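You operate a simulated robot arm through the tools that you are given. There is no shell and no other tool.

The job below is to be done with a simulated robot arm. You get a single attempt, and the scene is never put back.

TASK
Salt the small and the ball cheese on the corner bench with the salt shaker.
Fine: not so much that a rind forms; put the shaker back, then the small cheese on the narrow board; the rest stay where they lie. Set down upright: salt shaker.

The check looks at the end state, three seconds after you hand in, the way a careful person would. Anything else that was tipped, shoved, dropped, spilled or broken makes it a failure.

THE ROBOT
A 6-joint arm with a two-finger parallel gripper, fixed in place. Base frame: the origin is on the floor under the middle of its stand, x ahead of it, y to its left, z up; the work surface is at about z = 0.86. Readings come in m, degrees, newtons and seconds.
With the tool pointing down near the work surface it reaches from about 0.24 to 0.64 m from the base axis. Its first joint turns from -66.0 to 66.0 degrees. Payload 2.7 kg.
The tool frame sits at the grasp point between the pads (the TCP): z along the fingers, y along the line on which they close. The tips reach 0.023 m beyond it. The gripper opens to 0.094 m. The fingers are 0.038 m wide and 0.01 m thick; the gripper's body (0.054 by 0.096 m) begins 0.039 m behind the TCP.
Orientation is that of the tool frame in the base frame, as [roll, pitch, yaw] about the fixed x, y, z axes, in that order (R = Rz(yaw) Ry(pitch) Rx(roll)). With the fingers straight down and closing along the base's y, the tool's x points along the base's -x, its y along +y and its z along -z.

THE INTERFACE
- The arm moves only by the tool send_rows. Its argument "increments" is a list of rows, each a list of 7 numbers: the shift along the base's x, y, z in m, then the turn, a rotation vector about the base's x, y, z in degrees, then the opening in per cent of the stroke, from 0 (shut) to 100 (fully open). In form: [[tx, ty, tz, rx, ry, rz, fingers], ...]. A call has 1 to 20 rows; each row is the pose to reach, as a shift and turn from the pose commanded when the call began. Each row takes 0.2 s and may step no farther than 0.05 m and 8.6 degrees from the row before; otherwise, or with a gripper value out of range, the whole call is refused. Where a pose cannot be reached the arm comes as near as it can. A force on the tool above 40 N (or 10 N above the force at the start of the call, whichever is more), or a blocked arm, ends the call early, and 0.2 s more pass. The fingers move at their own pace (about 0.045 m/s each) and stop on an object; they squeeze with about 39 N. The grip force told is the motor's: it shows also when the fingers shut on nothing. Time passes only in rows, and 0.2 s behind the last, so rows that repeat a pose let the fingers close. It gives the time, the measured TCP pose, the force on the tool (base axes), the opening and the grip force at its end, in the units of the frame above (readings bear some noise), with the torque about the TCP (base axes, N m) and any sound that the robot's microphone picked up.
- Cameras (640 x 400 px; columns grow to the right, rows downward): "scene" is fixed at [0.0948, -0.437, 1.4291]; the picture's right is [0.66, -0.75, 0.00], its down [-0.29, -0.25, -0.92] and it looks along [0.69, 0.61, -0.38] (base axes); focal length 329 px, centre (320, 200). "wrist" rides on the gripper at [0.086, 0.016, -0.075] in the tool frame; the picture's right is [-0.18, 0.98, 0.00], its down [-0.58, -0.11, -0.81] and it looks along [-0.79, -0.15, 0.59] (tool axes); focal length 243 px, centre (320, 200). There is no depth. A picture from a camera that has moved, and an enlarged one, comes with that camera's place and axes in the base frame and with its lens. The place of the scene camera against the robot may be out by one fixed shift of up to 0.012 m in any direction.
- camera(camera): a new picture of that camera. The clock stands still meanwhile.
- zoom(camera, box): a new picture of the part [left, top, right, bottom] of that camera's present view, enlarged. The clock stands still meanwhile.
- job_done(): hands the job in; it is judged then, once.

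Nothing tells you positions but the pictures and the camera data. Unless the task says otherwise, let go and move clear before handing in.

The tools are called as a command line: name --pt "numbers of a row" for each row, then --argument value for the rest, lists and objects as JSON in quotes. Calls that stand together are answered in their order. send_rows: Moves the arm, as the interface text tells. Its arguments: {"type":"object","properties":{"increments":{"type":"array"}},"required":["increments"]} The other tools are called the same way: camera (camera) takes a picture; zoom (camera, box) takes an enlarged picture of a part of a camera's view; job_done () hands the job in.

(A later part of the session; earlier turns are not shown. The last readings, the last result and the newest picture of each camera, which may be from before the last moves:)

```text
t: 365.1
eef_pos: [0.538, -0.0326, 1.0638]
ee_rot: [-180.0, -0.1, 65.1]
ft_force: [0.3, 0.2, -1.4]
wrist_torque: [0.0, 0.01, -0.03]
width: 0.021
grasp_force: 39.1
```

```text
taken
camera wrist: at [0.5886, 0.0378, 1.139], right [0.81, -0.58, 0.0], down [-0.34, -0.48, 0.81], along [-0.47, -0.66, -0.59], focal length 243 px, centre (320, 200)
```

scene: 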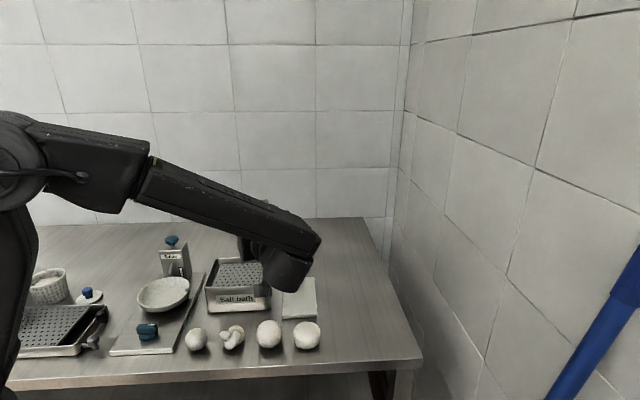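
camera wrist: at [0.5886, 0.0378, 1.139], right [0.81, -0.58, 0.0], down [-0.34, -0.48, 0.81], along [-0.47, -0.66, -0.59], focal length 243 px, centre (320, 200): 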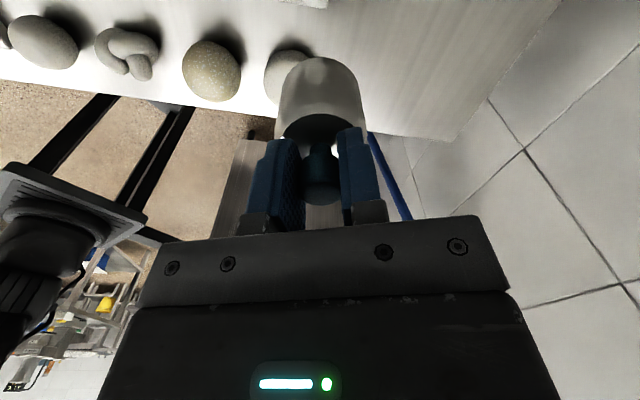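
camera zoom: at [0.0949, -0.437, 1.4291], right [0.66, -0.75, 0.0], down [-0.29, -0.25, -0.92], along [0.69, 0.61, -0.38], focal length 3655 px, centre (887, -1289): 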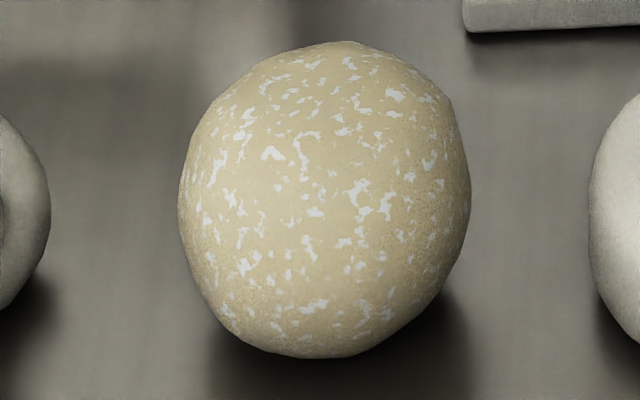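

The ball's look is stable, and the bench by it is clean. I need to work out which motion did this, so I'll check the bench along the recent paths for any stray salt.

zoom --camera "scene" --box '[185, 290, 265, 350]'

zoom --camera "scene" --box '[270, 270, 380, 350]'

zoom --camera "scene" --box '[200, 250, 280, 310]'

```text
6.67 times, centred on (225, 320) of scene
camera zoom: at [0.0949, -0.437, 1.4291], right [0.66, -0.75, 0.0], down [-0.29, -0.25, -0.92], along [0.69, 0.61, -0.38], focal length 2193 px, centre (953, -600)
```

zoom: 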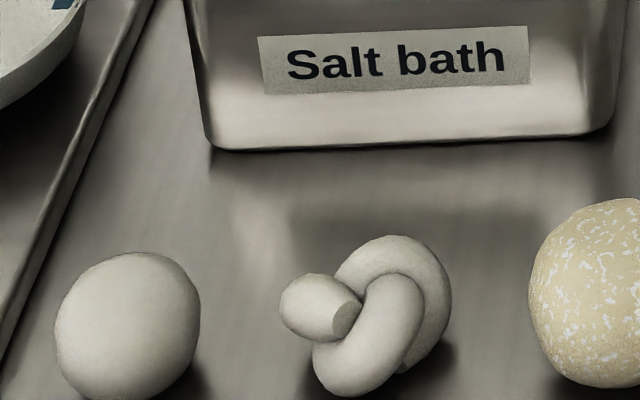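

```text
5.00 times, centred on (325, 310) of scene
camera zoom: at [0.0949, -0.437, 1.4291], right [0.66, -0.75, 0.0], down [-0.29, -0.25, -0.92], along [0.69, 0.61, -0.38], focal length 1645 px, centre (295, -350)
```

zoom: 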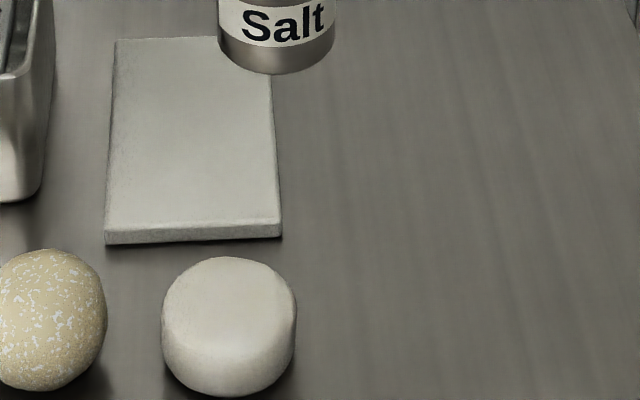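

```text
6.67 times, centred on (240, 280) of scene
camera zoom: at [0.0949, -0.437, 1.4291], right [0.66, -0.75, 0.0], down [-0.29, -0.25, -0.92], along [0.69, 0.61, -0.38], focal length 2193 px, centre (853, -333)
```

zoom: 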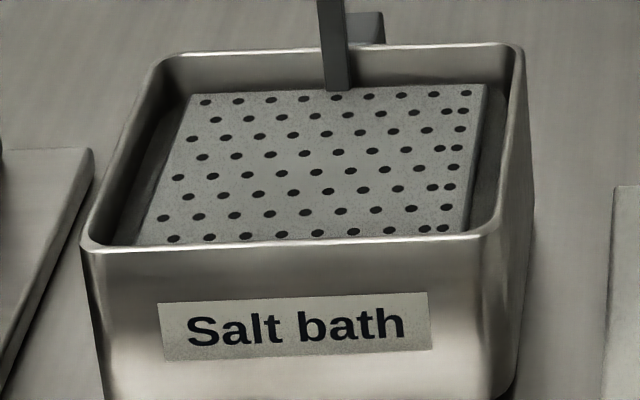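

There's no stray salt anywhere. The change must have come during the last inverted session, from the rocking, sideways strokes or big wrist turn, or have taken a while to show. I'll put the shaker back first and then repeat those motions one by one over the small cheese, in small doses.

send_rows --pt "0.005 -0.0015 0 0 0 0 0" --pt "0.016 -0.0045 0 0 0 0 0" --pt "0.032 -0.009 -0.01 0 0 0 0" --pt "0.047 -0.013 -0.03 0 0 0 0" --pt "0.057 -0.016 -0.055 0 0 0 0" --pt "0.0615 -0.0172 -0.08 0 0 0 0" --pt "0.0615 -0.0172 -0.1 0 0 0 0" --pt "0.0615 -0.0172 -0.114 0 0 0 0" --pt "0.0615 -0.0172 -0.121 0 0 0 0" --pt "0.0615 -0.0172 -0.1235 0 0 0 0" --pt "0.0615 -0.0172 -0.1235 0 0 0 0"

send_rows --pt "0 0 -0.001 0 0 0 0"

```text
t: 367.5
eef_pos: [0.5992, -0.0497, 0.9403]
ee_rot: [180.0, 0.0, 65.1]
ft_force: [-0.6, 0.2, -0.9]
wrist_torque: [0.01, 0.04, 0.02]
width: 0.0211
grasp_force: 38.9
```

```text
t: 367.9
eef_pos: [0.5994, -0.0494, 0.9398]
ee_rot: [-180.0, 0.0, 65.1]
ft_force: [0.2, -0.4, -1.3]
wrist_torque: [0.0, 0.01, -0.01]
width: 0.0211
grasp_force: 39.5
```

send_rows --pt "0 0 -0.001 0 0 0 0"

zoom --camera "scene" --box '[180, 305, 330, 365]'

```text
t: 368.3
eef_pos: [0.5995, -0.0505, 0.9383]
ee_rot: [-179.9, 0.0, 65.0]
ft_force: [1.0, -0.7, -1.2]
wrist_torque: [-0.04, -0.03, -0.02]
width: 0.0207
grasp_force: 38.1
```

```text
4.27 times, centred on (255, 335) of scene
camera zoom: at [0.0949, -0.437, 1.4291], right [0.66, -0.75, 0.0], down [-0.29, -0.25, -0.92], along [0.69, 0.61, -0.38], focal length 1403 px, centre (597, -376)
```

zoom: 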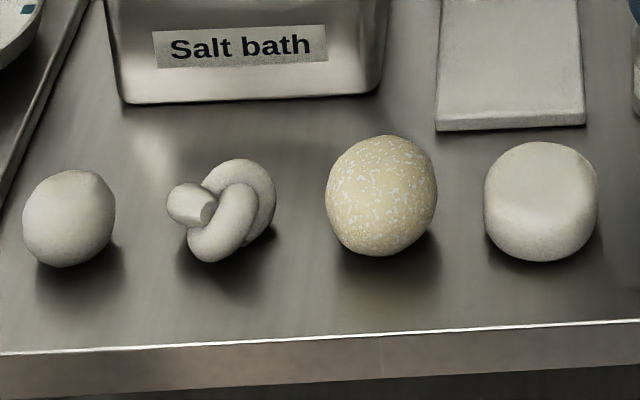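

send_rows --pt "0 0 -0.0008 0 0 0 0"

send_rows --pt "0 0 -0.0005 0 0 0 0"

```text
t: 368.7
eef_pos: [0.5993, -0.0502, 0.9395]
ee_rot: [179.9, 0.0, 65.2]
ft_force: [-0.9, -2.0, 3.0]
wrist_torque: [-0.01, 0.14, 0.05]
width: 0.0206
grasp_force: 38.8
```

```text
t: 369.1
eef_pos: [0.5998, -0.0486, 0.9388]
ee_rot: [179.8, 0.0, 65.1]
ft_force: [0.1, -2.9, 5.8]
wrist_torque: [-0.1, 0.13, 0.03]
width: 0.0208
grasp_force: 39.4
```

Releasing and going to the side grasp again.

send_rows --pt "0 0 0.0008 0 0 0 0" --pt "0 0 0.0008 0 0 0 30" --pt "0 0 0.0008 0 0 0 60" --pt "0 0 0.0008 0 0 0 100" --pt "0 0 0.0008 0 0 0 100" --pt "0 0 0.01 0 0 0 100" --pt "0 0 0.03 0 0 0 100" --pt "0 0 0.06 0 0 0 100" --pt "0 0 0.1 0 0 0 100" --pt "-0.01 -0.02 0.14 0 0 0 100" --pt "-0.03 -0.05 0.16 0 0 0 100" --pt "-0.05 -0.08 0.17 0 0 0 100" --pt "-0.07 -0.11 0.17 0 0 0 100"

send_rows --pt "0.002 0 -0.005 4.53 -2.11 0 100" --pt "0.004 0 -0.012 11.78 -5.49 0 100" --pt "0.006 0 -0.02 19.03 -8.87 0 90" --pt "0.008 0 -0.03 26.28 -12.26 0 80" --pt "0.01 0 -0.04 33.53 -15.64 0 70" --pt "0.012 0 -0.05 40.78 -19.02 0 70" --pt "0.015 0.002 -0.07 48.03 -22.4 0 70" --pt "0.018 0.006 -0.1 54.38 -25.36 0 70" --pt "0.022 0.01 -0.13 58.91 -27.47 0 70" --pt "0.0262 0.0145 -0.155 58.91 -27.47 0 70" --pt "0.0262 0.0145 -0.17 58.91 -27.47 0 70" --pt "0.0262 0.0145 -0.17 58.91 -27.47 0 70"

camera --camera "wrist"

zoom --camera "scene" --box '[180, 250, 380, 365]'

```text
t: 371.9
eef_pos: [0.5275, -0.1584, 1.1087]
ee_rot: [-179.9, 0.0, 65.1]
ft_force: [0.6, -0.3, 0.6]
wrist_torque: [0.01, -0.02, -0.01]
width: 0.094
grasp_force: 0.0
```

```text
t: 374.5
eef_pos: [0.5559, -0.1437, 0.9373]
ee_rot: [179.7, -65.0, 65.3]
ft_force: [-0.2, -0.2, 0.2]
wrist_torque: [-0.05, 0.02, -0.01]
width: 0.0659
grasp_force: 0.0
```

```text
taken
camera wrist: at [0.5565, -0.1791, 1.0469], right [0.86, -0.49, -0.16], down [-0.51, -0.84, -0.19], along [-0.05, 0.24, -0.97], focal length 243 px, centre (320, 200)
```

wrist: 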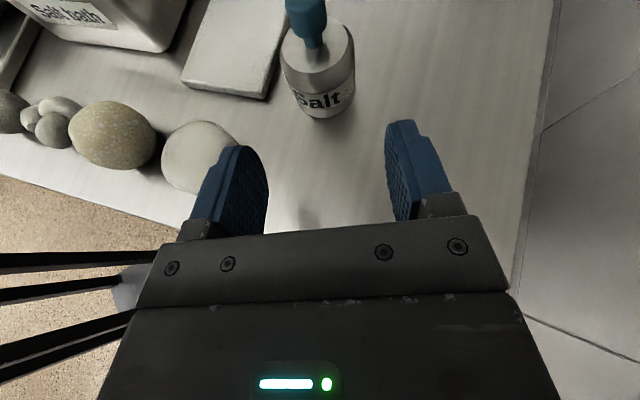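

```text
3.20 times, centred on (280, 308) of scene
camera zoom: at [0.0948, -0.437, 1.4291], right [0.66, -0.75, 0.0], down [-0.29, -0.25, -0.92], along [0.69, 0.61, -0.38], focal length 1053 px, centre (448, -144)
```

zoom: 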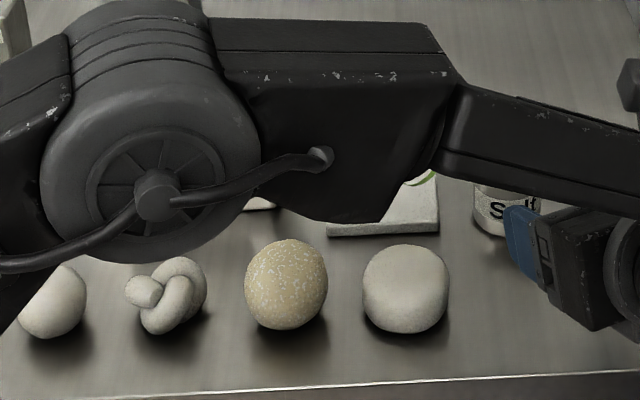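

Aligned. Advancing, gripping the body and lifting.

send_rows --pt "0.0078 0.0164 -0.0082 0 0 0 70" --pt "0.0155 0.0328 -0.0164 0 0 0 70" --pt "0.0233 0.0492 -0.0245 0 0 0 70" --pt "0.031 0.0656 -0.0327 0 0 0 70" --pt "0.0366 0.0775 -0.0386 0 0 0 70" --pt "0.0405 0.0855 -0.0427 0 0 0 70" --pt "0.0425 0.0897 -0.0445 0 0 0 70" --pt "0.0425 0.0897 -0.0445 0 0 0 70" --pt "0.0425 0.0897 -0.0445 0 0 0 55" --pt "0.0425 0.0897 -0.0445 0 0 0 30" --pt "0.0425 0.0897 -0.0445 0 0 0 0" --pt "0.0425 0.0897 -0.0445 0 0 0 0"

send_rows --pt "0 0 0.005 0 0 0 0" --pt "0 0 0.02 0 0 0 0" --pt "0 0 0.045 0 0 0 0" --pt "0 0 0.075 0 0 0 0" --pt "0 0 0.11 0 0 0 0" --pt "0 0 0.145 0 0 0 0" --pt "0 0 0.18 0 0 0 0" --pt "0 0 0.21 0 0 0 0" --pt "0 0 0.23 0 0 0 0" --pt "0 0 0.24 0 0 0 0"

camera --camera "wrist"

```text
t: 377.1
eef_pos: [0.5973, -0.0546, 0.8923]
ee_rot: [179.8, -65.0, 65.3]
ft_force: [0.9, 0.1, 0.6]
wrist_torque: [-0.04, -0.01, 0.03]
width: 0.051
grasp_force: 39.3
```

```text
t: 379.3
eef_pos: [0.5981, -0.0554, 1.1328]
ee_rot: [179.7, -65.0, 65.3]
ft_force: [-0.4, 0.3, -1.8]
wrist_torque: [-0.02, -0.02, -0.01]
width: 0.0512
grasp_force: 38.6
```

```text
taken
camera wrist: at [0.5989, -0.0913, 1.2439], right [0.86, -0.48, -0.16], down [-0.51, -0.84, -0.19], along [-0.05, 0.24, -0.97], focal length 243 px, centre (320, 200)
```

wrist: 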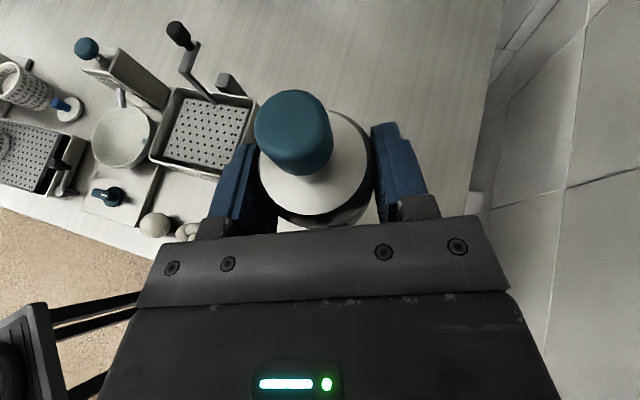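

I'll carry the shaker upright to the small cheese by a route behind the row, so it doesn't pass over the knot, and turn the tool to point along +y on the way.

send_rows --pt "-0.006 0.007 0.003 0 0 0 0" --pt "-0.02 0.024 0.008 0 0 2 0" --pt "-0.037 0.045 0.012 0 0 4 0" --pt "-0.054 0.066 0.015 0 0 6 0" --pt "-0.071 0.086 0.017 0 0 8 0" --pt "-0.088 0.107 0.017 0 0 10 0" --pt "-0.105 0.128 0.017 0 0 12 0" --pt "-0.122 0.148 0.017 0 0 14 0" --pt "-0.14 0.166 0.017 0 0 16 0" --pt "-0.158 0.18 0.017 0 0 18 0" --pt "-0.178 0.19 0.017 0 0 20 0" --pt "-0.198 0.195 0.017 0 0 22 0" --pt "-0.218 0.195 0.017 0 0 24 0" --pt "-0.238 0.192 0.017 0 0 25 0" --pt "-0.256 0.187 0.017 0 0 25 0" --pt "-0.271 0.181 0.017 0 0 25 0" --pt "-0.28 0.1775 0.017 0 0 25 0" --pt "-0.2825 0.1765 0.017 0 0 25 0" --pt "-0.2825 0.1765 0.017 0 0 25 0"

camera --camera "wrist"

camera --camera "scene"

```text
t: 383.3
eef_pos: [0.3163, 0.1229, 1.1499]
ee_rot: [179.7, -65.0, 90.3]
ft_force: [0.4, 0.1, -0.9]
wrist_torque: [-0.01, -0.05, 0.0]
width: 0.051
grasp_force: 39.7
```

```text
taken
camera wrist: at [0.3317, 0.0902, 1.2598], right [0.98, -0.08, -0.16], down [-0.11, -0.98, -0.19], along [-0.15, 0.2, -0.97], focal length 243 px, centre (320, 200)
```

wrist: 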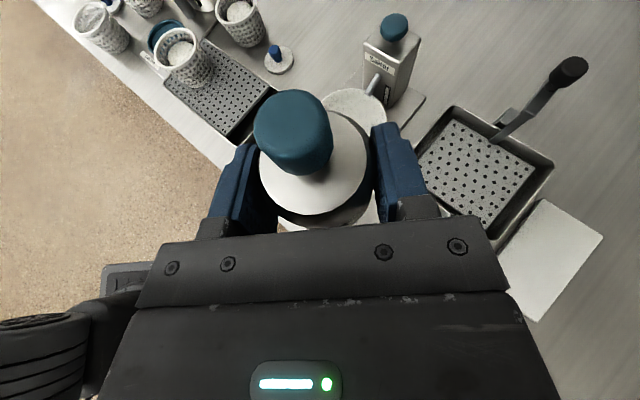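

```text
taken
```

scene: 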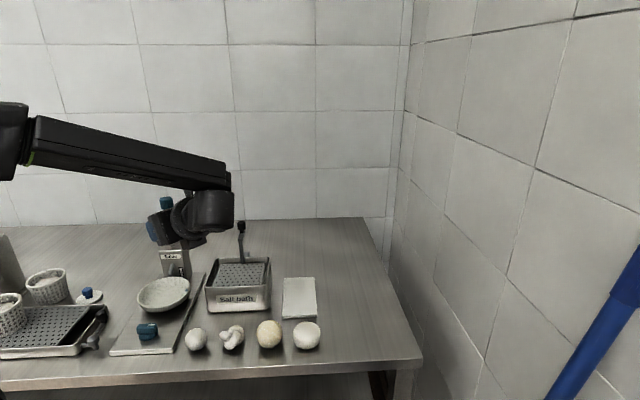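

The small cheese's pose is reachable and it's in view of the scene camera. I'll invert the shaker over it at a safe height.

send_rows --pt "0 0 0 5 0 0 0" --pt "0 0 0 12 0 0 0" --pt "0 0 0 19 0 0 0" --pt "0 0 0 25 0 0 0"

send_rows --pt "0.0039 0 0 0 -7.5 0 0" --pt "0.0078 0 0 0 -15 0 0" --pt "0.0115 0 0 0 -22.5 0 0" --pt "0.015 0 0 0 -30 0 0" --pt "0.0183 0 0 0 -37.5 0 0" --pt "0.0212 0 0 0 -45 0 0" --pt "0.0238 0 0 0 -52.5 0 0" --pt "0.026 0 0 0 -60 0 0" --pt "0.0277 0 0 0 -67.5 0 0" --pt "0.029 0 0 0 -75 0 0" --pt "0.0297 0 0 0 -82.5 0 0" --pt "0.03 0 0 0 -90 0 0"

send_rows --pt "-0.0003 0 0 0 -7.5 0 0" --pt "-0.001 0 0 0 -15 0 0" --pt "-0.0023 0 0 0 -22.5 0 0" --pt "-0.004 0 0 0 -30 0 0" --pt "-0.0062 0 0 0 -37.5 0 0" --pt "-0.0088 0 0 0 -45 0 0" --pt "-0.0117 0 0 0 -52.5 0 0" --pt "-0.015 0 0 0 -60 0 0" --pt "-0.0185 0 0 0 -67.5 0 0" --pt "-0.0222 0 0 0 -75 0 0" --pt "-0.0261 0 0 0 -82.5 0 0" --pt "-0.03 0 0 0 -90 0 0"

camera --camera "scene"

zoom --camera "scene" --box '[170, 305, 330, 365]'

```text
t: 384.3
eef_pos: [0.3148, 0.1219, 1.1495]
ee_rot: [55.8, -89.9, -145.8]
ft_force: [-0.4, 0.3, -1.3]
wrist_torque: [0.01, 0.01, -0.02]
width: 0.0512
grasp_force: 39.4
```

```text
t: 386.9
eef_pos: [0.3454, 0.1216, 1.1493]
ee_rot: [89.9, 0.4, 180.0]
ft_force: [0.6, -0.6, -2.1]
wrist_torque: [0.0, -0.02, 0.01]
width: 0.051
grasp_force: 38.7
```

```text
t: 389.5
eef_pos: [0.3146, 0.1232, 1.1491]
ee_rot: [-96.3, 89.7, -6.3]
ft_force: [0.2, 0.4, -2.0]
wrist_torque: [-0.02, 0.02, 0.03]
width: 0.051
grasp_force: 39.0
```

```text
taken
```

scene: 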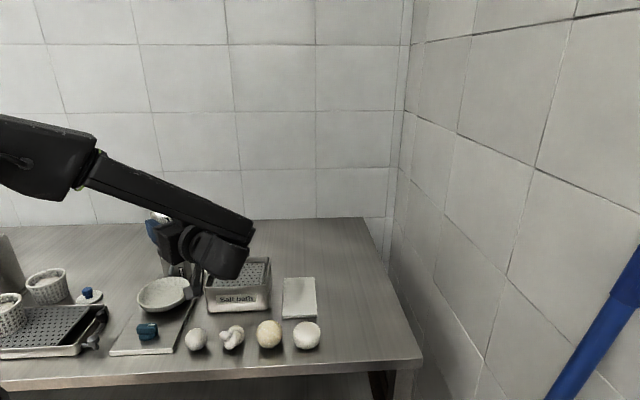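

```text
4.00 times, centred on (250, 335) of scene
camera zoom: at [0.0948, -0.437, 1.4291], right [0.66, -0.75, 0.0], down [-0.29, -0.25, -0.92], along [0.69, 0.61, -0.38], focal length 1316 px, centre (600, -340)
```

zoom: 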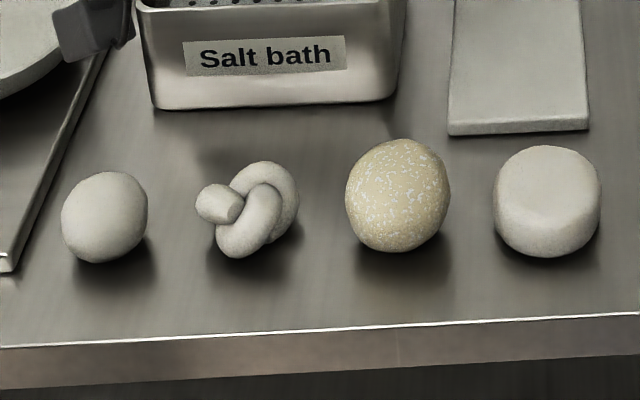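

The small cheese is clearly visible while inverted at this height. I'll repeat the most suspicious motion first: the wrist turn about the vertical while inverted, by 24° and back, then look.

send_rows --pt "0 0 0 0 0 8 0" --pt "0 0 0 0 0 16 0" --pt "0 0 0 0 0 24 0" --pt "0 0 0 0 0 16 0" --pt "0 0 0 0 0 8 0" --pt "0 0 0 0 0 0 0"

zoom --camera "scene" --box '[170, 305, 330, 365]'

```text
t: 390.9
eef_pos: [0.3159, 0.1213, 1.1496]
ee_rot: [-101.2, 90.0, -11.3]
ft_force: [0.7, 0.2, -0.9]
wrist_torque: [0.0, 0.02, 0.03]
width: 0.051
grasp_force: 38.8
```

```text
4.00 times, centred on (250, 335) of scene
camera zoom: at [0.0948, -0.437, 1.4291], right [0.66, -0.75, 0.0], down [-0.29, -0.25, -0.92], along [0.69, 0.61, -0.38], focal length 1316 px, centre (600, -340)
```

zoom: 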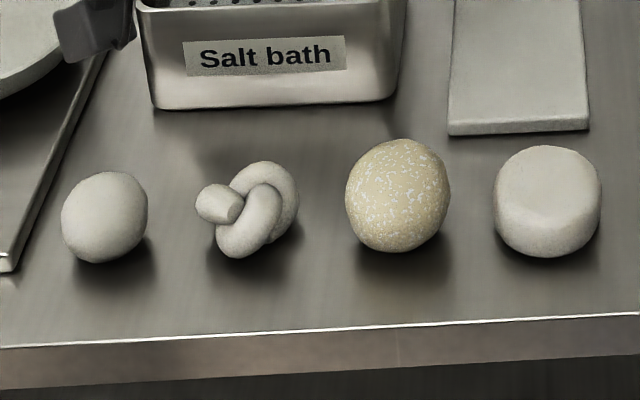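

No effect from the turn. Next I'll do the rocking sequence close above the small cheese, as I did on the ball, then rise and look.

send_rows --pt "0 0 -0.03 0 0 0 0" --pt "0 0 -0.07 0 0 0 0" --pt "0 0 -0.11 0 0 0 0" --pt "0 0 -0.14 0 0 0 0" --pt "0 0 -0.147 0 4.25 0 0" --pt "0 0 -0.147 0 -4.25 0 0" --pt "0 0 -0.147 0 4.25 0 0" --pt "0 0 -0.147 0 -4.25 0 0" --pt "0 0 -0.147 0 4.25 0 0" --pt "0 0 -0.147 0 -4.25 0 0" --pt "0 0 -0.147 4.25 0 0 0" --pt "0 0 -0.147 -4.25 0 0 0" --pt "0 0 -0.147 4.25 0 0 0" --pt "0 0 -0.147 -4.25 0 0 0" --pt "0 0 -0.147 4.25 0 0 0" --pt "0 0 -0.147 0 0 0 0" --pt "0 0 -0.11 0 0 0 0" --pt "0 0 -0.07 0 0 0 0" --pt "0 0 -0.03 0 0 0 0" --pt "0 0 0 0 0 0 0"

zoom --camera "scene" --box '[170, 305, 330, 365]'

```text
t: 395.1
eef_pos: [0.3154, 0.1187, 1.1491]
ee_rot: [-119.2, 89.9, -29.3]
ft_force: [-0.6, -0.2, -2.5]
wrist_torque: [-0.02, 0.02, 0.02]
width: 0.0509
grasp_force: 38.9
```

```text
4.00 times, centred on (250, 335) of scene
camera zoom: at [0.0948, -0.437, 1.4291], right [0.66, -0.75, 0.0], down [-0.29, -0.25, -0.92], along [0.69, 0.61, -0.38], focal length 1316 px, centre (600, -340)
```

zoom: 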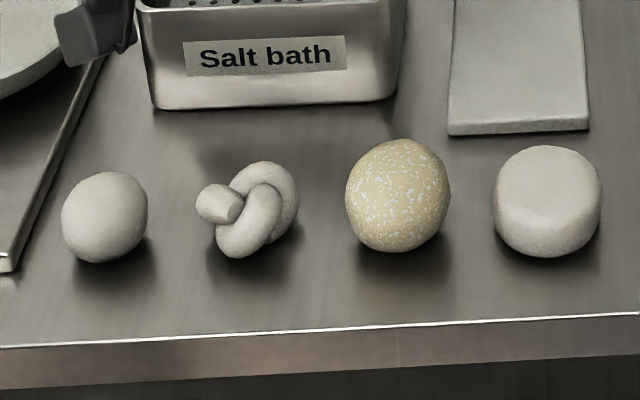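

zoom --camera "scene" --box '[180, 316, 250, 356]'

zoom --camera "scene" --box '[180, 320, 214, 354]'

zoom --camera "scene" --box '[290, 316, 324, 354]'

```text
9.14 times, centred on (215, 336) of scene
camera zoom: at [0.0948, -0.437, 1.4291], right [0.66, -0.75, 0.0], down [-0.29, -0.25, -0.92], along [0.69, 0.61, -0.38], focal length 3007 px, centre (1280, -1043)
```

zoom: 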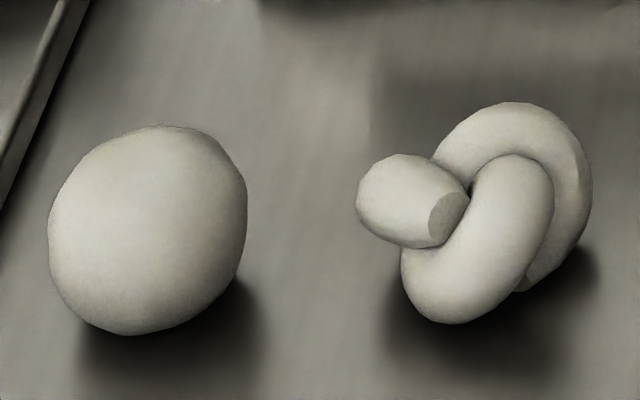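

```text
11.76 times, centred on (197, 337) of scene
camera zoom: at [0.0948, -0.437, 1.4291], right [0.66, -0.75, 0.0], down [-0.29, -0.25, -0.92], along [0.69, 0.61, -0.38], focal length 3870 px, centre (1767, -1412)
```

zoom: 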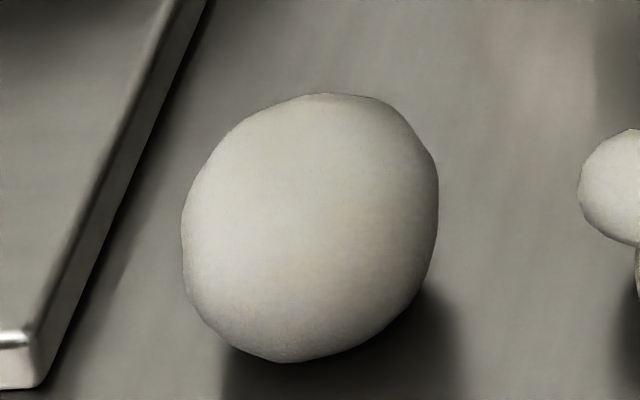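

```text
10.53 times, centred on (307, 335) of scene
camera zoom: at [0.0948, -0.437, 1.4291], right [0.66, -0.75, 0.0], down [-0.29, -0.25, -0.92], along [0.69, 0.61, -0.38], focal length 3462 px, centre (457, -1221)
```

zoom: 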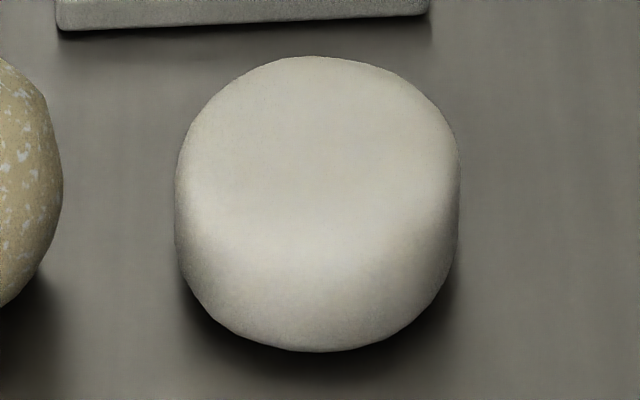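

No change from rocking. Next are the strong sideways strokes over the small cheese, then rise and look.

send_rows --pt "0 0.003 -0.04 0 0 0 0" --pt "0 0.003 -0.085 0 0 0 0" --pt "0 0.003 -0.125 0 0 0 0" --pt "0 0.003 -0.147 0 0 0 0" --pt "0.022 0.003 -0.147 0 0 0 0" --pt "-0.022 0.003 -0.147 0 0 0 0" --pt "0.022 0.003 -0.147 0 0 0 0" --pt "-0.022 0.003 -0.147 0 0 0 0" --pt "0.022 0.003 -0.147 0 0 0 0" --pt "-0.022 0.003 -0.147 0 0 0 0" --pt "0 0.003 -0.147 0 0 0 0" --pt "0 0.022 -0.147 0 0 0 0" --pt "0 -0.016 -0.147 0 0 0 0" --pt "0 0.022 -0.147 0 0 0 0" --pt "0 -0.016 -0.147 0 0 0 0" --pt "0 0.003 -0.147 0 0 0 0" --pt "0 0.003 -0.1 0 0 0 0" --pt "0 0.003 -0.055 0 0 0 0" --pt "0 0.003 -0.02 0 0 0 0" --pt "0 0.003 0 0 0 0 0"

zoom --camera "scene" --box '[170, 305, 330, 365]'

zoom --camera "scene" --box '[180, 320, 214, 354]'

```text
t: 399.3
eef_pos: [0.3142, 0.1236, 1.1518]
ee_rot: [-88.4, 90.0, 1.7]
ft_force: [-0.6, 0.5, -1.3]
wrist_torque: [-0.03, 0.04, -0.02]
width: 0.0508
grasp_force: 38.9
```

```text
4.00 times, centred on (250, 335) of scene
camera zoom: at [0.0948, -0.437, 1.4291], right [0.66, -0.75, 0.0], down [-0.29, -0.25, -0.92], along [0.69, 0.61, -0.38], focal length 1316 px, centre (600, -340)
```

zoom: 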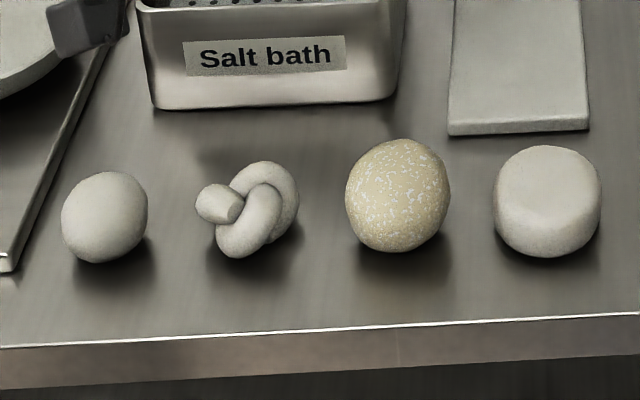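

```text
11.76 times, centred on (197, 337) of scene
camera zoom: at [0.0948, -0.437, 1.4291], right [0.66, -0.75, 0.0], down [-0.29, -0.25, -0.92], along [0.69, 0.61, -0.38], focal length 3870 px, centre (1767, -1412)
```

zoom: 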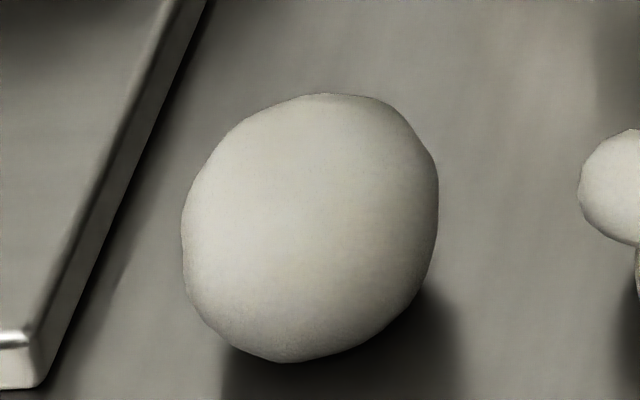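

No change yet. I'll wait several seconds in this pose to see whether there's a delay before anything shows.

send_rows --pt "0 0 0 0 0 0 0" --pt "0 0 0 0 0 0 0" --pt "0 0 0 0 0 0 0" --pt "0 0 0 0 0 0 0" --pt "0 0 0 0 0 0 0" --pt "0 0 0 0 0 0 0" --pt "0 0 0 0 0 0 0" --pt "0 0 0 0 0 0 0" --pt "0 0 0 0 0 0 0" --pt "0 0 0 0 0 0 0" --pt "0 0 0 0 0 0 0" --pt "0 0 0 0 0 0 0" --pt "0 0 0 0 0 0 0" --pt "0 0 0 0 0 0 0" --pt "0 0 0 0 0 0 0" --pt "0 0 0 0 0 0 0" --pt "0 0 0 0 0 0 0" --pt "0 0 0 0 0 0 0" --pt "0 0 0 0 0 0 0" --pt "0 0 0 0 0 0 0"

send_rows --pt "0 0 0 0 0 0 0" --pt "0 0 0 0 0 0 0" --pt "0 0 0 0 0 0 0" --pt "0 0 0 0 0 0 0" --pt "0 0 0 0 0 0 0" --pt "0 0 0 0 0 0 0" --pt "0 0 0 0 0 0 0" --pt "0 0 0 0 0 0 0" --pt "0 0 0 0 0 0 0" --pt "0 0 0 0 0 0 0" --pt "0 0 0 0 0 0 0" --pt "0 0 0 0 0 0 0" --pt "0 0 0 0 0 0 0" --pt "0 0 0 0 0 0 0" --pt "0 0 0 0 0 0 0" --pt "0 0 0 0 0 0 0" --pt "0 0 0 0 0 0 0" --pt "0 0 0 0 0 0 0" --pt "0 0 0 0 0 0 0" --pt "0 0 0 0 0 0 0"

send_rows --pt "0 0 0 0 0 0 0" --pt "0 0 0 0 0 0 0" --pt "0 0 0 0 0 0 0" --pt "0 0 0 0 0 0 0" --pt "0 0 0 0 0 0 0" --pt "0 0 0 0 0 0 0" --pt "0 0 0 0 0 0 0" --pt "0 0 0 0 0 0 0" --pt "0 0 0 0 0 0 0" --pt "0 0 0 0 0 0 0" --pt "0 0 0 0 0 0 0" --pt "0 0 0 0 0 0 0" --pt "0 0 0 0 0 0 0" --pt "0 0 0 0 0 0 0" --pt "0 0 0 0 0 0 0" --pt "0 0 0 0 0 0 0" --pt "0 0 0 0 0 0 0" --pt "0 0 0 0 0 0 0" --pt "0 0 0 0 0 0 0" --pt "0 0 0 0 0 0 0"

zoom --camera "scene" --box '[170, 305, 330, 365]'

```text
t: 403.5
eef_pos: [0.3127, 0.1248, 1.1509]
ee_rot: [-99.0, 89.9, -8.9]
ft_force: [0.3, -0.4, -1.2]
wrist_torque: [-0.01, 0.02, -0.04]
width: 0.0509
grasp_force: 39.0
```

```text
t: 407.7
eef_pos: [0.314, 0.1235, 1.1513]
ee_rot: [-98.3, 89.8, -8.3]
ft_force: [0.3, 1.0, -1.5]
wrist_torque: [0.04, 0.03, -0.02]
width: 0.0508
grasp_force: 39.4
```

```text
t: 411.9
eef_pos: [0.315, 0.125, 1.1514]
ee_rot: [-99.2, 89.9, -9.2]
ft_force: [-0.3, 0.7, -1.4]
wrist_torque: [-0.01, -0.01, 0.0]
width: 0.0509
grasp_force: 39.4
```

```text
4.00 times, centred on (250, 335) of scene
camera zoom: at [0.0948, -0.437, 1.4291], right [0.66, -0.75, 0.0], down [-0.29, -0.25, -0.92], along [0.69, 0.61, -0.38], focal length 1316 px, centre (600, -340)
```

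zoom: 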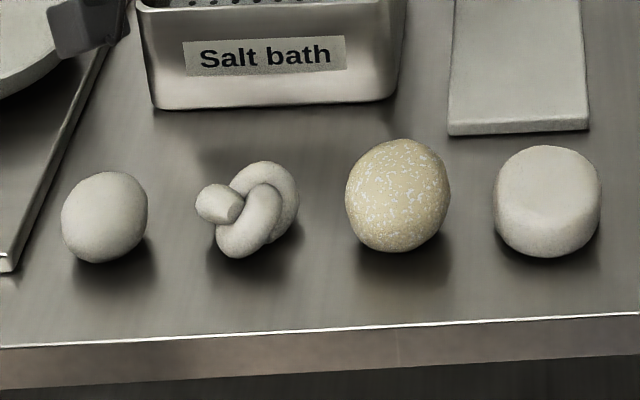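

Nothing after 12 s. The ball spent about a minute inverted under the shaker in total, so exposure time might be what counts. I'll keep holding it inverted over the small cheese and look every dozen seconds.

send_rows --pt "0 0 -0.02 0 0 0 0" --pt "0 0 -0.05 0 0 0 0" --pt "0 0 -0.05 0 0 0 0" --pt "0 0 -0.05 0 0 0 0" --pt "0 0 -0.05 0 0 0 0" --pt "0 0 -0.05 0 0 0 0" --pt "0 0 -0.05 0 0 0 0" --pt "0 0 -0.05 0 0 0 0" --pt "0 0 -0.05 0 0 0 0" --pt "0 0 -0.05 0 0 0 0" --pt "0 0 -0.05 0 0 0 0" --pt "0 0 -0.05 0 0 0 0" --pt "0 0 -0.05 0 0 0 0" --pt "0 0 -0.05 0 0 0 0" --pt "0 0 -0.05 0 0 0 0" --pt "0 0 -0.05 0 0 0 0" --pt "0 0 -0.05 0 0 0 0" --pt "0 0 -0.05 0 0 0 0" --pt "0 0 -0.05 0 0 0 0" --pt "0 0 -0.05 0 0 0 0"

send_rows --pt "0 0 0 0 0 0 0" --pt "0 0 0 0 0 0 0" --pt "0 0 0 0 0 0 0" --pt "0 0 0 0 0 0 0" --pt "0 0 0 0 0 0 0" --pt "0 0 0 0 0 0 0" --pt "0 0 0 0 0 0 0" --pt "0 0 0 0 0 0 0" --pt "0 0 0 0 0 0 0" --pt "0 0 0 0 0 0 0" --pt "0 0 0 0 0 0 0" --pt "0 0 0 0 0 0 0" --pt "0 0 0 0 0 0 0" --pt "0 0 0 0 0 0 0" --pt "0 0 0 0 0 0 0" --pt "0 0 0 0 0 0 0" --pt "0 0 0 0 0 0 0" --pt "0 0 0 0 0 0 0" --pt "0 0 0 0 0 0 0" --pt "0 0 0 0 0 0 0"

send_rows --pt "0 0 0 0 0 0 0" --pt "0 0 0 0 0 0 0" --pt "0 0 0 0 0 0 0" --pt "0 0 0 0 0 0 0" --pt "0 0 0 0 0 0 0" --pt "0 0 0 0 0 0 0" --pt "0 0 0 0 0 0 0" --pt "0 0 0 0 0 0 0" --pt "0 0 0 0 0 0 0" --pt "0 0 0 0 0 0 0" --pt "0 0 0 0 0 0 0" --pt "0 0 0 0 0 0 0" --pt "0 0 0 0 0 0 0" --pt "0 0 0 0 0 0 0" --pt "0 0 0 0 0 0 0" --pt "0 0 0 0 0 0 0" --pt "0 0 0.02 0 0 0 0" --pt "0 0 0.05 0 0 0 0"

zoom --camera "scene" --box '[170, 305, 330, 365]'

```text
t: 416.1
eef_pos: [0.3151, 0.1243, 1.0996]
ee_rot: [-99.8, 89.9, -9.9]
ft_force: [-0.2, 0.8, -1.1]
wrist_torque: [-0.04, -0.03, -0.02]
width: 0.0506
grasp_force: 38.9
```

```text
t: 420.3
eef_pos: [0.3154, 0.1238, 1.1011]
ee_rot: [-99.9, 89.9, -9.8]
ft_force: [1.2, -0.5, -2.1]
wrist_torque: [-0.01, 0.0, -0.05]
width: 0.0513
grasp_force: 39.5
```

```text
t: 424.1
eef_pos: [0.3148, 0.1243, 1.15]
ee_rot: [-85.1, 89.9, 4.9]
ft_force: [-0.3, 0.1, -1.7]
wrist_torque: [-0.02, -0.01, 0.01]
width: 0.051
grasp_force: 38.7
```

```text
4.00 times, centred on (250, 335) of scene
camera zoom: at [0.0948, -0.437, 1.4291], right [0.66, -0.75, 0.0], down [-0.29, -0.25, -0.92], along [0.69, 0.61, -0.38], focal length 1316 px, centre (600, -340)
```

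zoom: 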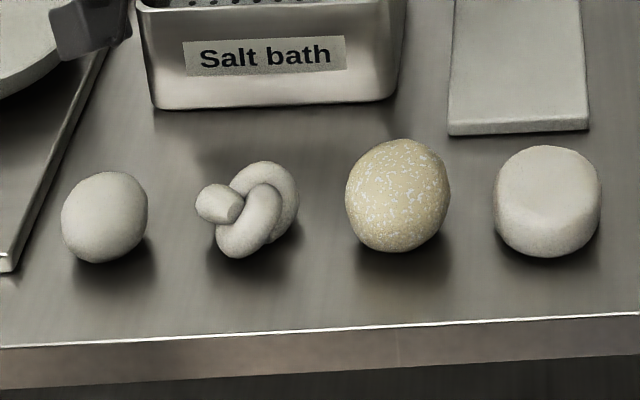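

Still no change. I'll compare the small cheese's surface with the knot's in one tight frame, to see if there's any fine dusting.

zoom --camera "scene" --box '[196, 322, 236, 347]'

zoom --camera "scene" --box '[180, 316, 250, 356]'

```text
16.00 times, centred on (216, 334) of scene
camera zoom: at [0.0948, -0.437, 1.4291], right [0.66, -0.75, 0.0], down [-0.29, -0.25, -0.92], along [0.69, 0.61, -0.38], focal length 5263 px, centre (1984, -1952)
```

zoom: 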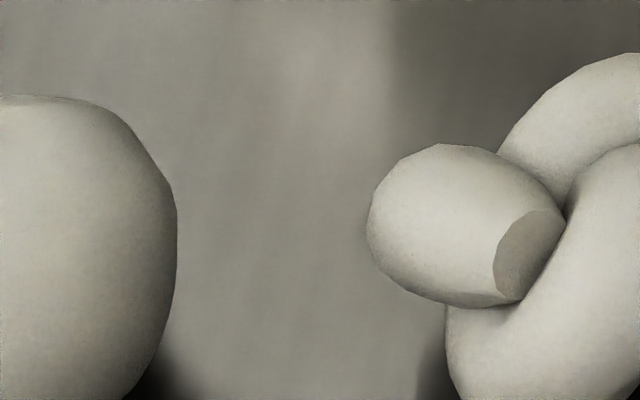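

```text
9.14 times, centred on (215, 336) of scene
camera zoom: at [0.0948, -0.437, 1.4291], right [0.66, -0.75, 0.0], down [-0.29, -0.25, -0.92], along [0.69, 0.61, -0.38], focal length 3007 px, centre (1280, -1043)
```

zoom: 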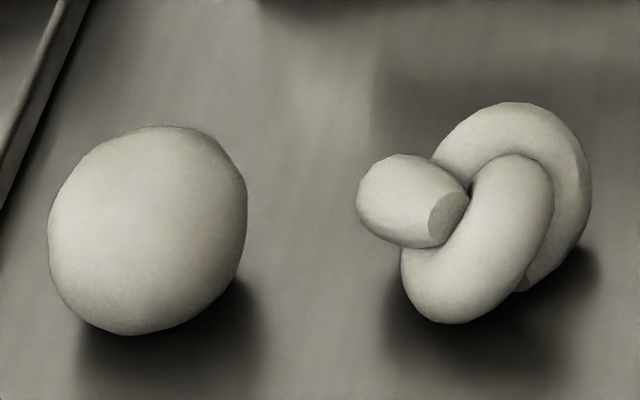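

There's no difference, so nothing has come from the inverted motions here. The ball's change may instead stem from accumulated upright exposure. I'll roll the shaker upright over the small cheese and give it upright strokes in batches, looking after each one.

send_rows --pt "0.0039 0 0 0 7.5 0 0" --pt "0.0078 0 0 0 15 0 0" --pt "0.0115 0 0 0 22.5 0 0" --pt "0.015 0 0 0 30 0 0" --pt "0.0183 0 0 0 37.5 0 0" --pt "0.0212 0 0 0 45 0 0" --pt "0.0238 0 0 0 52.5 0 0" --pt "0.026 0 0 0 60 0 0" --pt "0.0277 0 0 0 67.5 0 0" --pt "0.029 0 0 0 75 0 0" --pt "0.0297 0 0 0 82.5 0 0" --pt "0.03 0 0 0 90 0 0"

send_rows --pt "-0.003 -0.001 0 0 7.5 0 0" --pt "-0.006 -0.002 0 0 15 0 0" --pt "-0.009 -0.003 0 0 22.5 0 0" --pt "-0.012 -0.004 0 0 30 0 0" --pt "-0.015 -0.006 0 0 37.5 0 0" --pt "-0.018 -0.008 0 0 45 0 0" --pt "-0.021 -0.01 0 0 52.5 0 0" --pt "-0.024 -0.012 0 0 60 0 0" --pt "-0.027 -0.014 0 0 67.5 0 0" --pt "-0.029 -0.016 0 0 75 0 0" --pt "-0.03 -0.0165 0 0 82.5 0 0" --pt "-0.03 -0.0165 0 0 90 0 0"

send_rows --pt "0 0 0 -6 0 0 0" --pt "0 0 0 -13 0 0 0" --pt "0 0 0 -20 0 0 0" --pt "0 0 0 -25 0 0 0" --pt "0 0 -0.04 -25 0 0 0" --pt "0 0 -0.085 -25 0 0 0" --pt "0 0 -0.125 -25 0 0 0" --pt "0 0 -0.155 -25 0 0 0" --pt "0 0 -0.165 -25 0 0 0" --pt "0 0 -0.165 -25 0 0 0"

camera --camera "scene"

camera --camera "wrist"

```text
t: 426.7
eef_pos: [0.3441, 0.1242, 1.1508]
ee_rot: [90.0, 0.0, 180.0]
ft_force: [0.3, 0.8, -1.4]
wrist_torque: [-0.01, 0.0, 0.02]
width: 0.0509
grasp_force: 38.6
```

```text
t: 429.3
eef_pos: [0.3157, 0.1088, 1.1498]
ee_rot: [129.0, -89.9, 140.9]
ft_force: [0.3, -0.2, -1.0]
wrist_torque: [-0.03, -0.06, 0.02]
width: 0.0506
grasp_force: 38.9
```

```text
t: 431.5
eef_pos: [0.3157, 0.1075, 0.9833]
ee_rot: [179.7, -65.0, 90.4]
ft_force: [0.4, -0.1, -0.7]
wrist_torque: [-0.02, -0.02, 0.02]
width: 0.0508
grasp_force: 38.3
```

```text
taken
```

scene: 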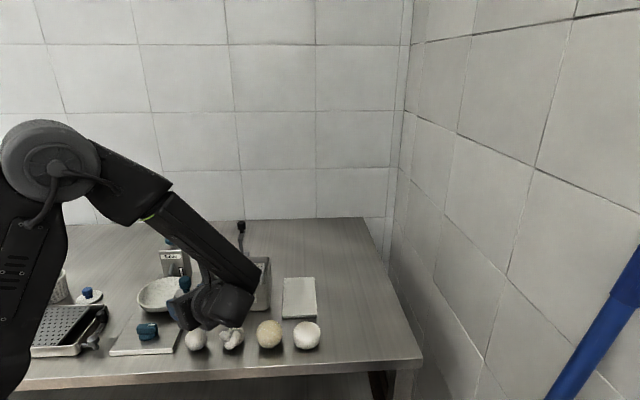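

```text
taken
camera wrist: at [0.3312, 0.0756, 1.0942], right [0.98, -0.08, -0.16], down [-0.11, -0.98, -0.19], along [-0.15, 0.2, -0.97], focal length 243 px, centre (320, 200)
```

wrist: 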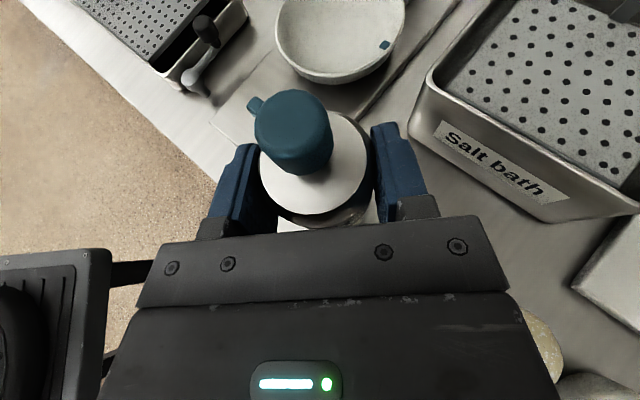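

The shaker is upright about 4.5 cm over the small cheese, which is still partly visible. Now batches of upright strokes.

send_rows --pt "0 0 0.048 0 0 0 0" --pt "0 0 0 0 0 0 0" --pt "0 0 0.048 0 0 0 0" --pt "0 0 0 0 0 0 0" --pt "0 0 0.048 0 0 0 0" --pt "0 0 0 0 0 0 0" --pt "0 0 0.048 0 0 0 0" --pt "0 0 0 0 0 0 0" --pt "0 0 0.048 0 0 0 0" --pt "0 0 0 0 0 0 0" --pt "0 0 0.048 0 0 0 0" --pt "0 0 0 0 0 0 0" --pt "0 0 0.048 0 0 0 0" --pt "0 0 0 0 0 0 0" --pt "0 0 0.048 0 0 0 0" --pt "0 0 0 0 0 0 0" --pt "0 0 0.048 0 0 0 0" --pt "0 0 0 0 0 0 0" --pt "0 0 0.048 0 0 0 0" --pt "0 0 0 0 0 0 0"

zoom --camera "scene" --box '[170, 305, 330, 365]'

```text
t: 435.7
eef_pos: [0.3161, 0.1079, 0.9852]
ee_rot: [179.8, -65.0, 90.3]
ft_force: [-0.2, 0.8, -1.2]
wrist_torque: [-0.02, 0.03, 0.03]
width: 0.0509
grasp_force: 38.8
```

```text
4.00 times, centred on (250, 335) of scene
camera zoom: at [0.0948, -0.437, 1.4291], right [0.66, -0.75, 0.0], down [-0.29, -0.25, -0.92], along [0.69, 0.61, -0.38], focal length 1316 px, centre (600, -340)
```

zoom: 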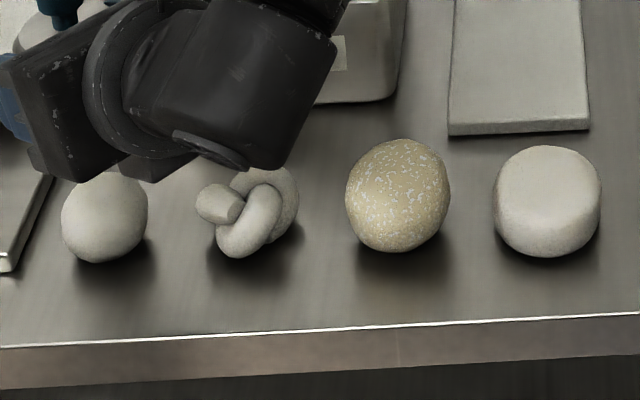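

send_rows --pt "0 0 0.048 0 0 0 0" --pt "0 0 0 0 0 0 0" --pt "0 0 0.048 0 0 0 0" --pt "0 0 0 0 0 0 0" --pt "0 0 0.048 0 0 0 0" --pt "0 0 0 0 0 0 0" --pt "0 0 0.048 0 0 0 0" --pt "0 0 0 0 0 0 0" --pt "0 0 0.048 0 0 0 0" --pt "0 0 0 0 0 0 0" --pt "0.02 0 0 0 0 0 0" --pt "-0.02 0 0 0 0 0 0" --pt "0.02 0 0 0 0 0 0" --pt "-0.02 0 0 0 0 0 0" --pt "0.02 0 0 0 0 0 0" --pt "-0.02 0 0 0 0 0 0" --pt "0.02 0 0 0 0 0 0" --pt "-0.02 0 0 0 0 0 0" --pt "0 0 0 0 0 0 0" --pt "0 0 0 0 0 0 0"

zoom --camera "scene" --box '[170, 305, 330, 365]'

```text
t: 439.9
eef_pos: [0.316, 0.1073, 0.984]
ee_rot: [179.7, -65.0, 90.3]
ft_force: [0.7, 0.7, -1.1]
wrist_torque: [-0.04, -0.01, 0.06]
width: 0.0508
grasp_force: 39.1
```

```text
4.00 times, centred on (250, 335) of scene
camera zoom: at [0.0948, -0.437, 1.4291], right [0.66, -0.75, 0.0], down [-0.29, -0.25, -0.92], along [0.69, 0.61, -0.38], focal length 1316 px, centre (600, -340)
```

zoom: 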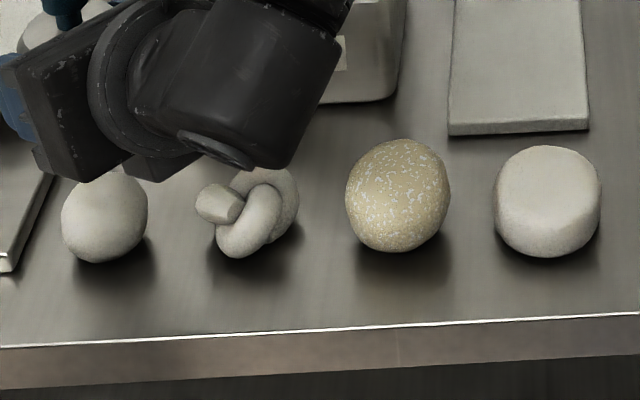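

Still plain. One pattern fits: the ball's new look first appeared after I had set the shaker down following the inverted session, so the change may only register when the shaker is put back. I'll return it to its spot by the same rear route and look again.

send_rows --pt "0 0 0.02 0 0 0 0" --pt "0 0 0.06 0 0 0 0" --pt "0 0.005 0.105 0 0 0 0" --pt "0.008 0.012 0.14 0 0 -1 0" --pt "0.022 0.022 0.16 0 0 -2 0" --pt "0.042 0.03 0.165 0 0 -4 0" --pt "0.064 0.034 0.165 0 0 -6 0" --pt "0.086 0.034 0.165 0 0 -8 0" --pt "0.108 0.03 0.165 0 0 -10 0" --pt "0.128 0.02 0.165 0 0 -12 0" --pt "0.147 0.006 0.165 0 0 -14 0" --pt "0.165 -0.012 0.165 0 0 -16 0" --pt "0.183 -0.032 0.165 0 0 -18 0" --pt "0.201 -0.053 0.165 0 0 -20 0" --pt "0.219 -0.075 0.16 0 0 -22 0" --pt "0.236 -0.097 0.155 0 0 -24 0" --pt "0.252 -0.118 0.15 0 0 -25 0" --pt "0.265 -0.137 0.145 0 0 -25 0" --pt "0.275 -0.152 0.14 0 0 -25 0" --pt "0.281 -0.161 0.135 0 0 -25 0"

send_rows --pt "0.0012 -0.0011 -0.005 0 0 0 0" --pt "0.0012 -0.0011 -0.03 0 0 0 0" --pt "0.0012 -0.0011 -0.065 0 0 0 0" --pt "0.0012 -0.0011 -0.1 0 0 0 0" --pt "0.0012 -0.0011 -0.135 0 0 0 0" --pt "0.0012 -0.0011 -0.165 0 0 0 0" --pt "0.0012 -0.0011 -0.19 0 0 0 0" --pt "0.0012 -0.0011 -0.208 0 0 0 0" --pt "0.0012 -0.0011 -0.218 0 0 0 0" --pt "0.0012 -0.0011 -0.2235 0 0 0 0" --pt "0.0012 -0.0011 -0.2235 0 0 0 0"

zoom --camera "scene" --box '[170, 305, 330, 365]'

```text
t: 444.1
eef_pos: [0.598, -0.053, 1.121]
ee_rot: [179.7, -65.1, 65.3]
ft_force: [0.1, -0.5, -1.3]
wrist_torque: [0.02, 0.05, 0.01]
width: 0.0511
grasp_force: 38.7
```

```text
t: 446.5
eef_pos: [0.597, -0.0547, 0.8967]
ee_rot: [179.6, -65.1, 65.3]
ft_force: [0.3, 0.1, -1.7]
wrist_torque: [-0.01, -0.05, 0.0]
width: 0.0507
grasp_force: 38.5
```

```text
4.00 times, centred on (250, 335) of scene
camera zoom: at [0.0949, -0.437, 1.4291], right [0.66, -0.75, 0.0], down [-0.29, -0.25, -0.92], along [0.69, 0.61, -0.38], focal length 1316 px, centre (600, -340)
```

zoom: 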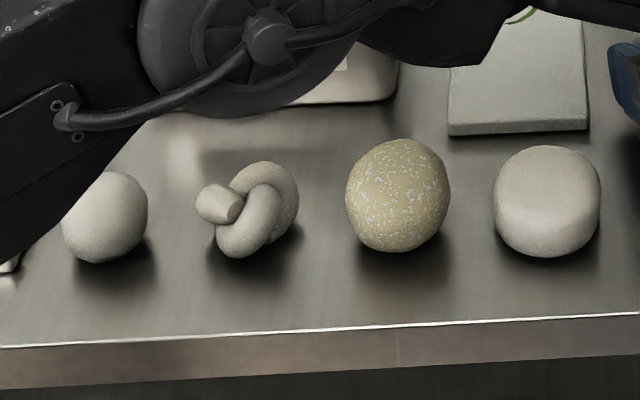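

send_rows --pt "0 0 -0.0015 0 0 0 0" --pt "0 0 -0.003 0 0 0 0"

send_rows --pt "0 0 -0.001 0 0 0 0"

send_rows --pt "0 0 -0.0008 0 0 0 0"

```text
t: 447.1
eef_pos: [0.597, -0.0528, 0.8931]
ee_rot: [179.7, -65.0, 65.4]
ft_force: [-0.1, -1.0, 0.0]
wrist_torque: [-0.05, 0.05, 0.04]
width: 0.0508
grasp_force: 39.0
```

```text
t: 447.5
eef_pos: [0.5982, -0.0539, 0.8927]
ee_rot: [179.6, -65.1, 65.4]
ft_force: [-1.9, 1.8, 4.2]
wrist_torque: [0.04, 0.15, -0.04]
width: 0.0509
grasp_force: 38.7
```

```text
t: 447.9
eef_pos: [0.597, -0.0533, 0.8921]
ee_rot: [179.5, -65.1, 65.6]
ft_force: [-2.5, 3.7, 10.3]
wrist_torque: [0.09, 0.33, -0.07]
width: 0.051
grasp_force: 38.9
```

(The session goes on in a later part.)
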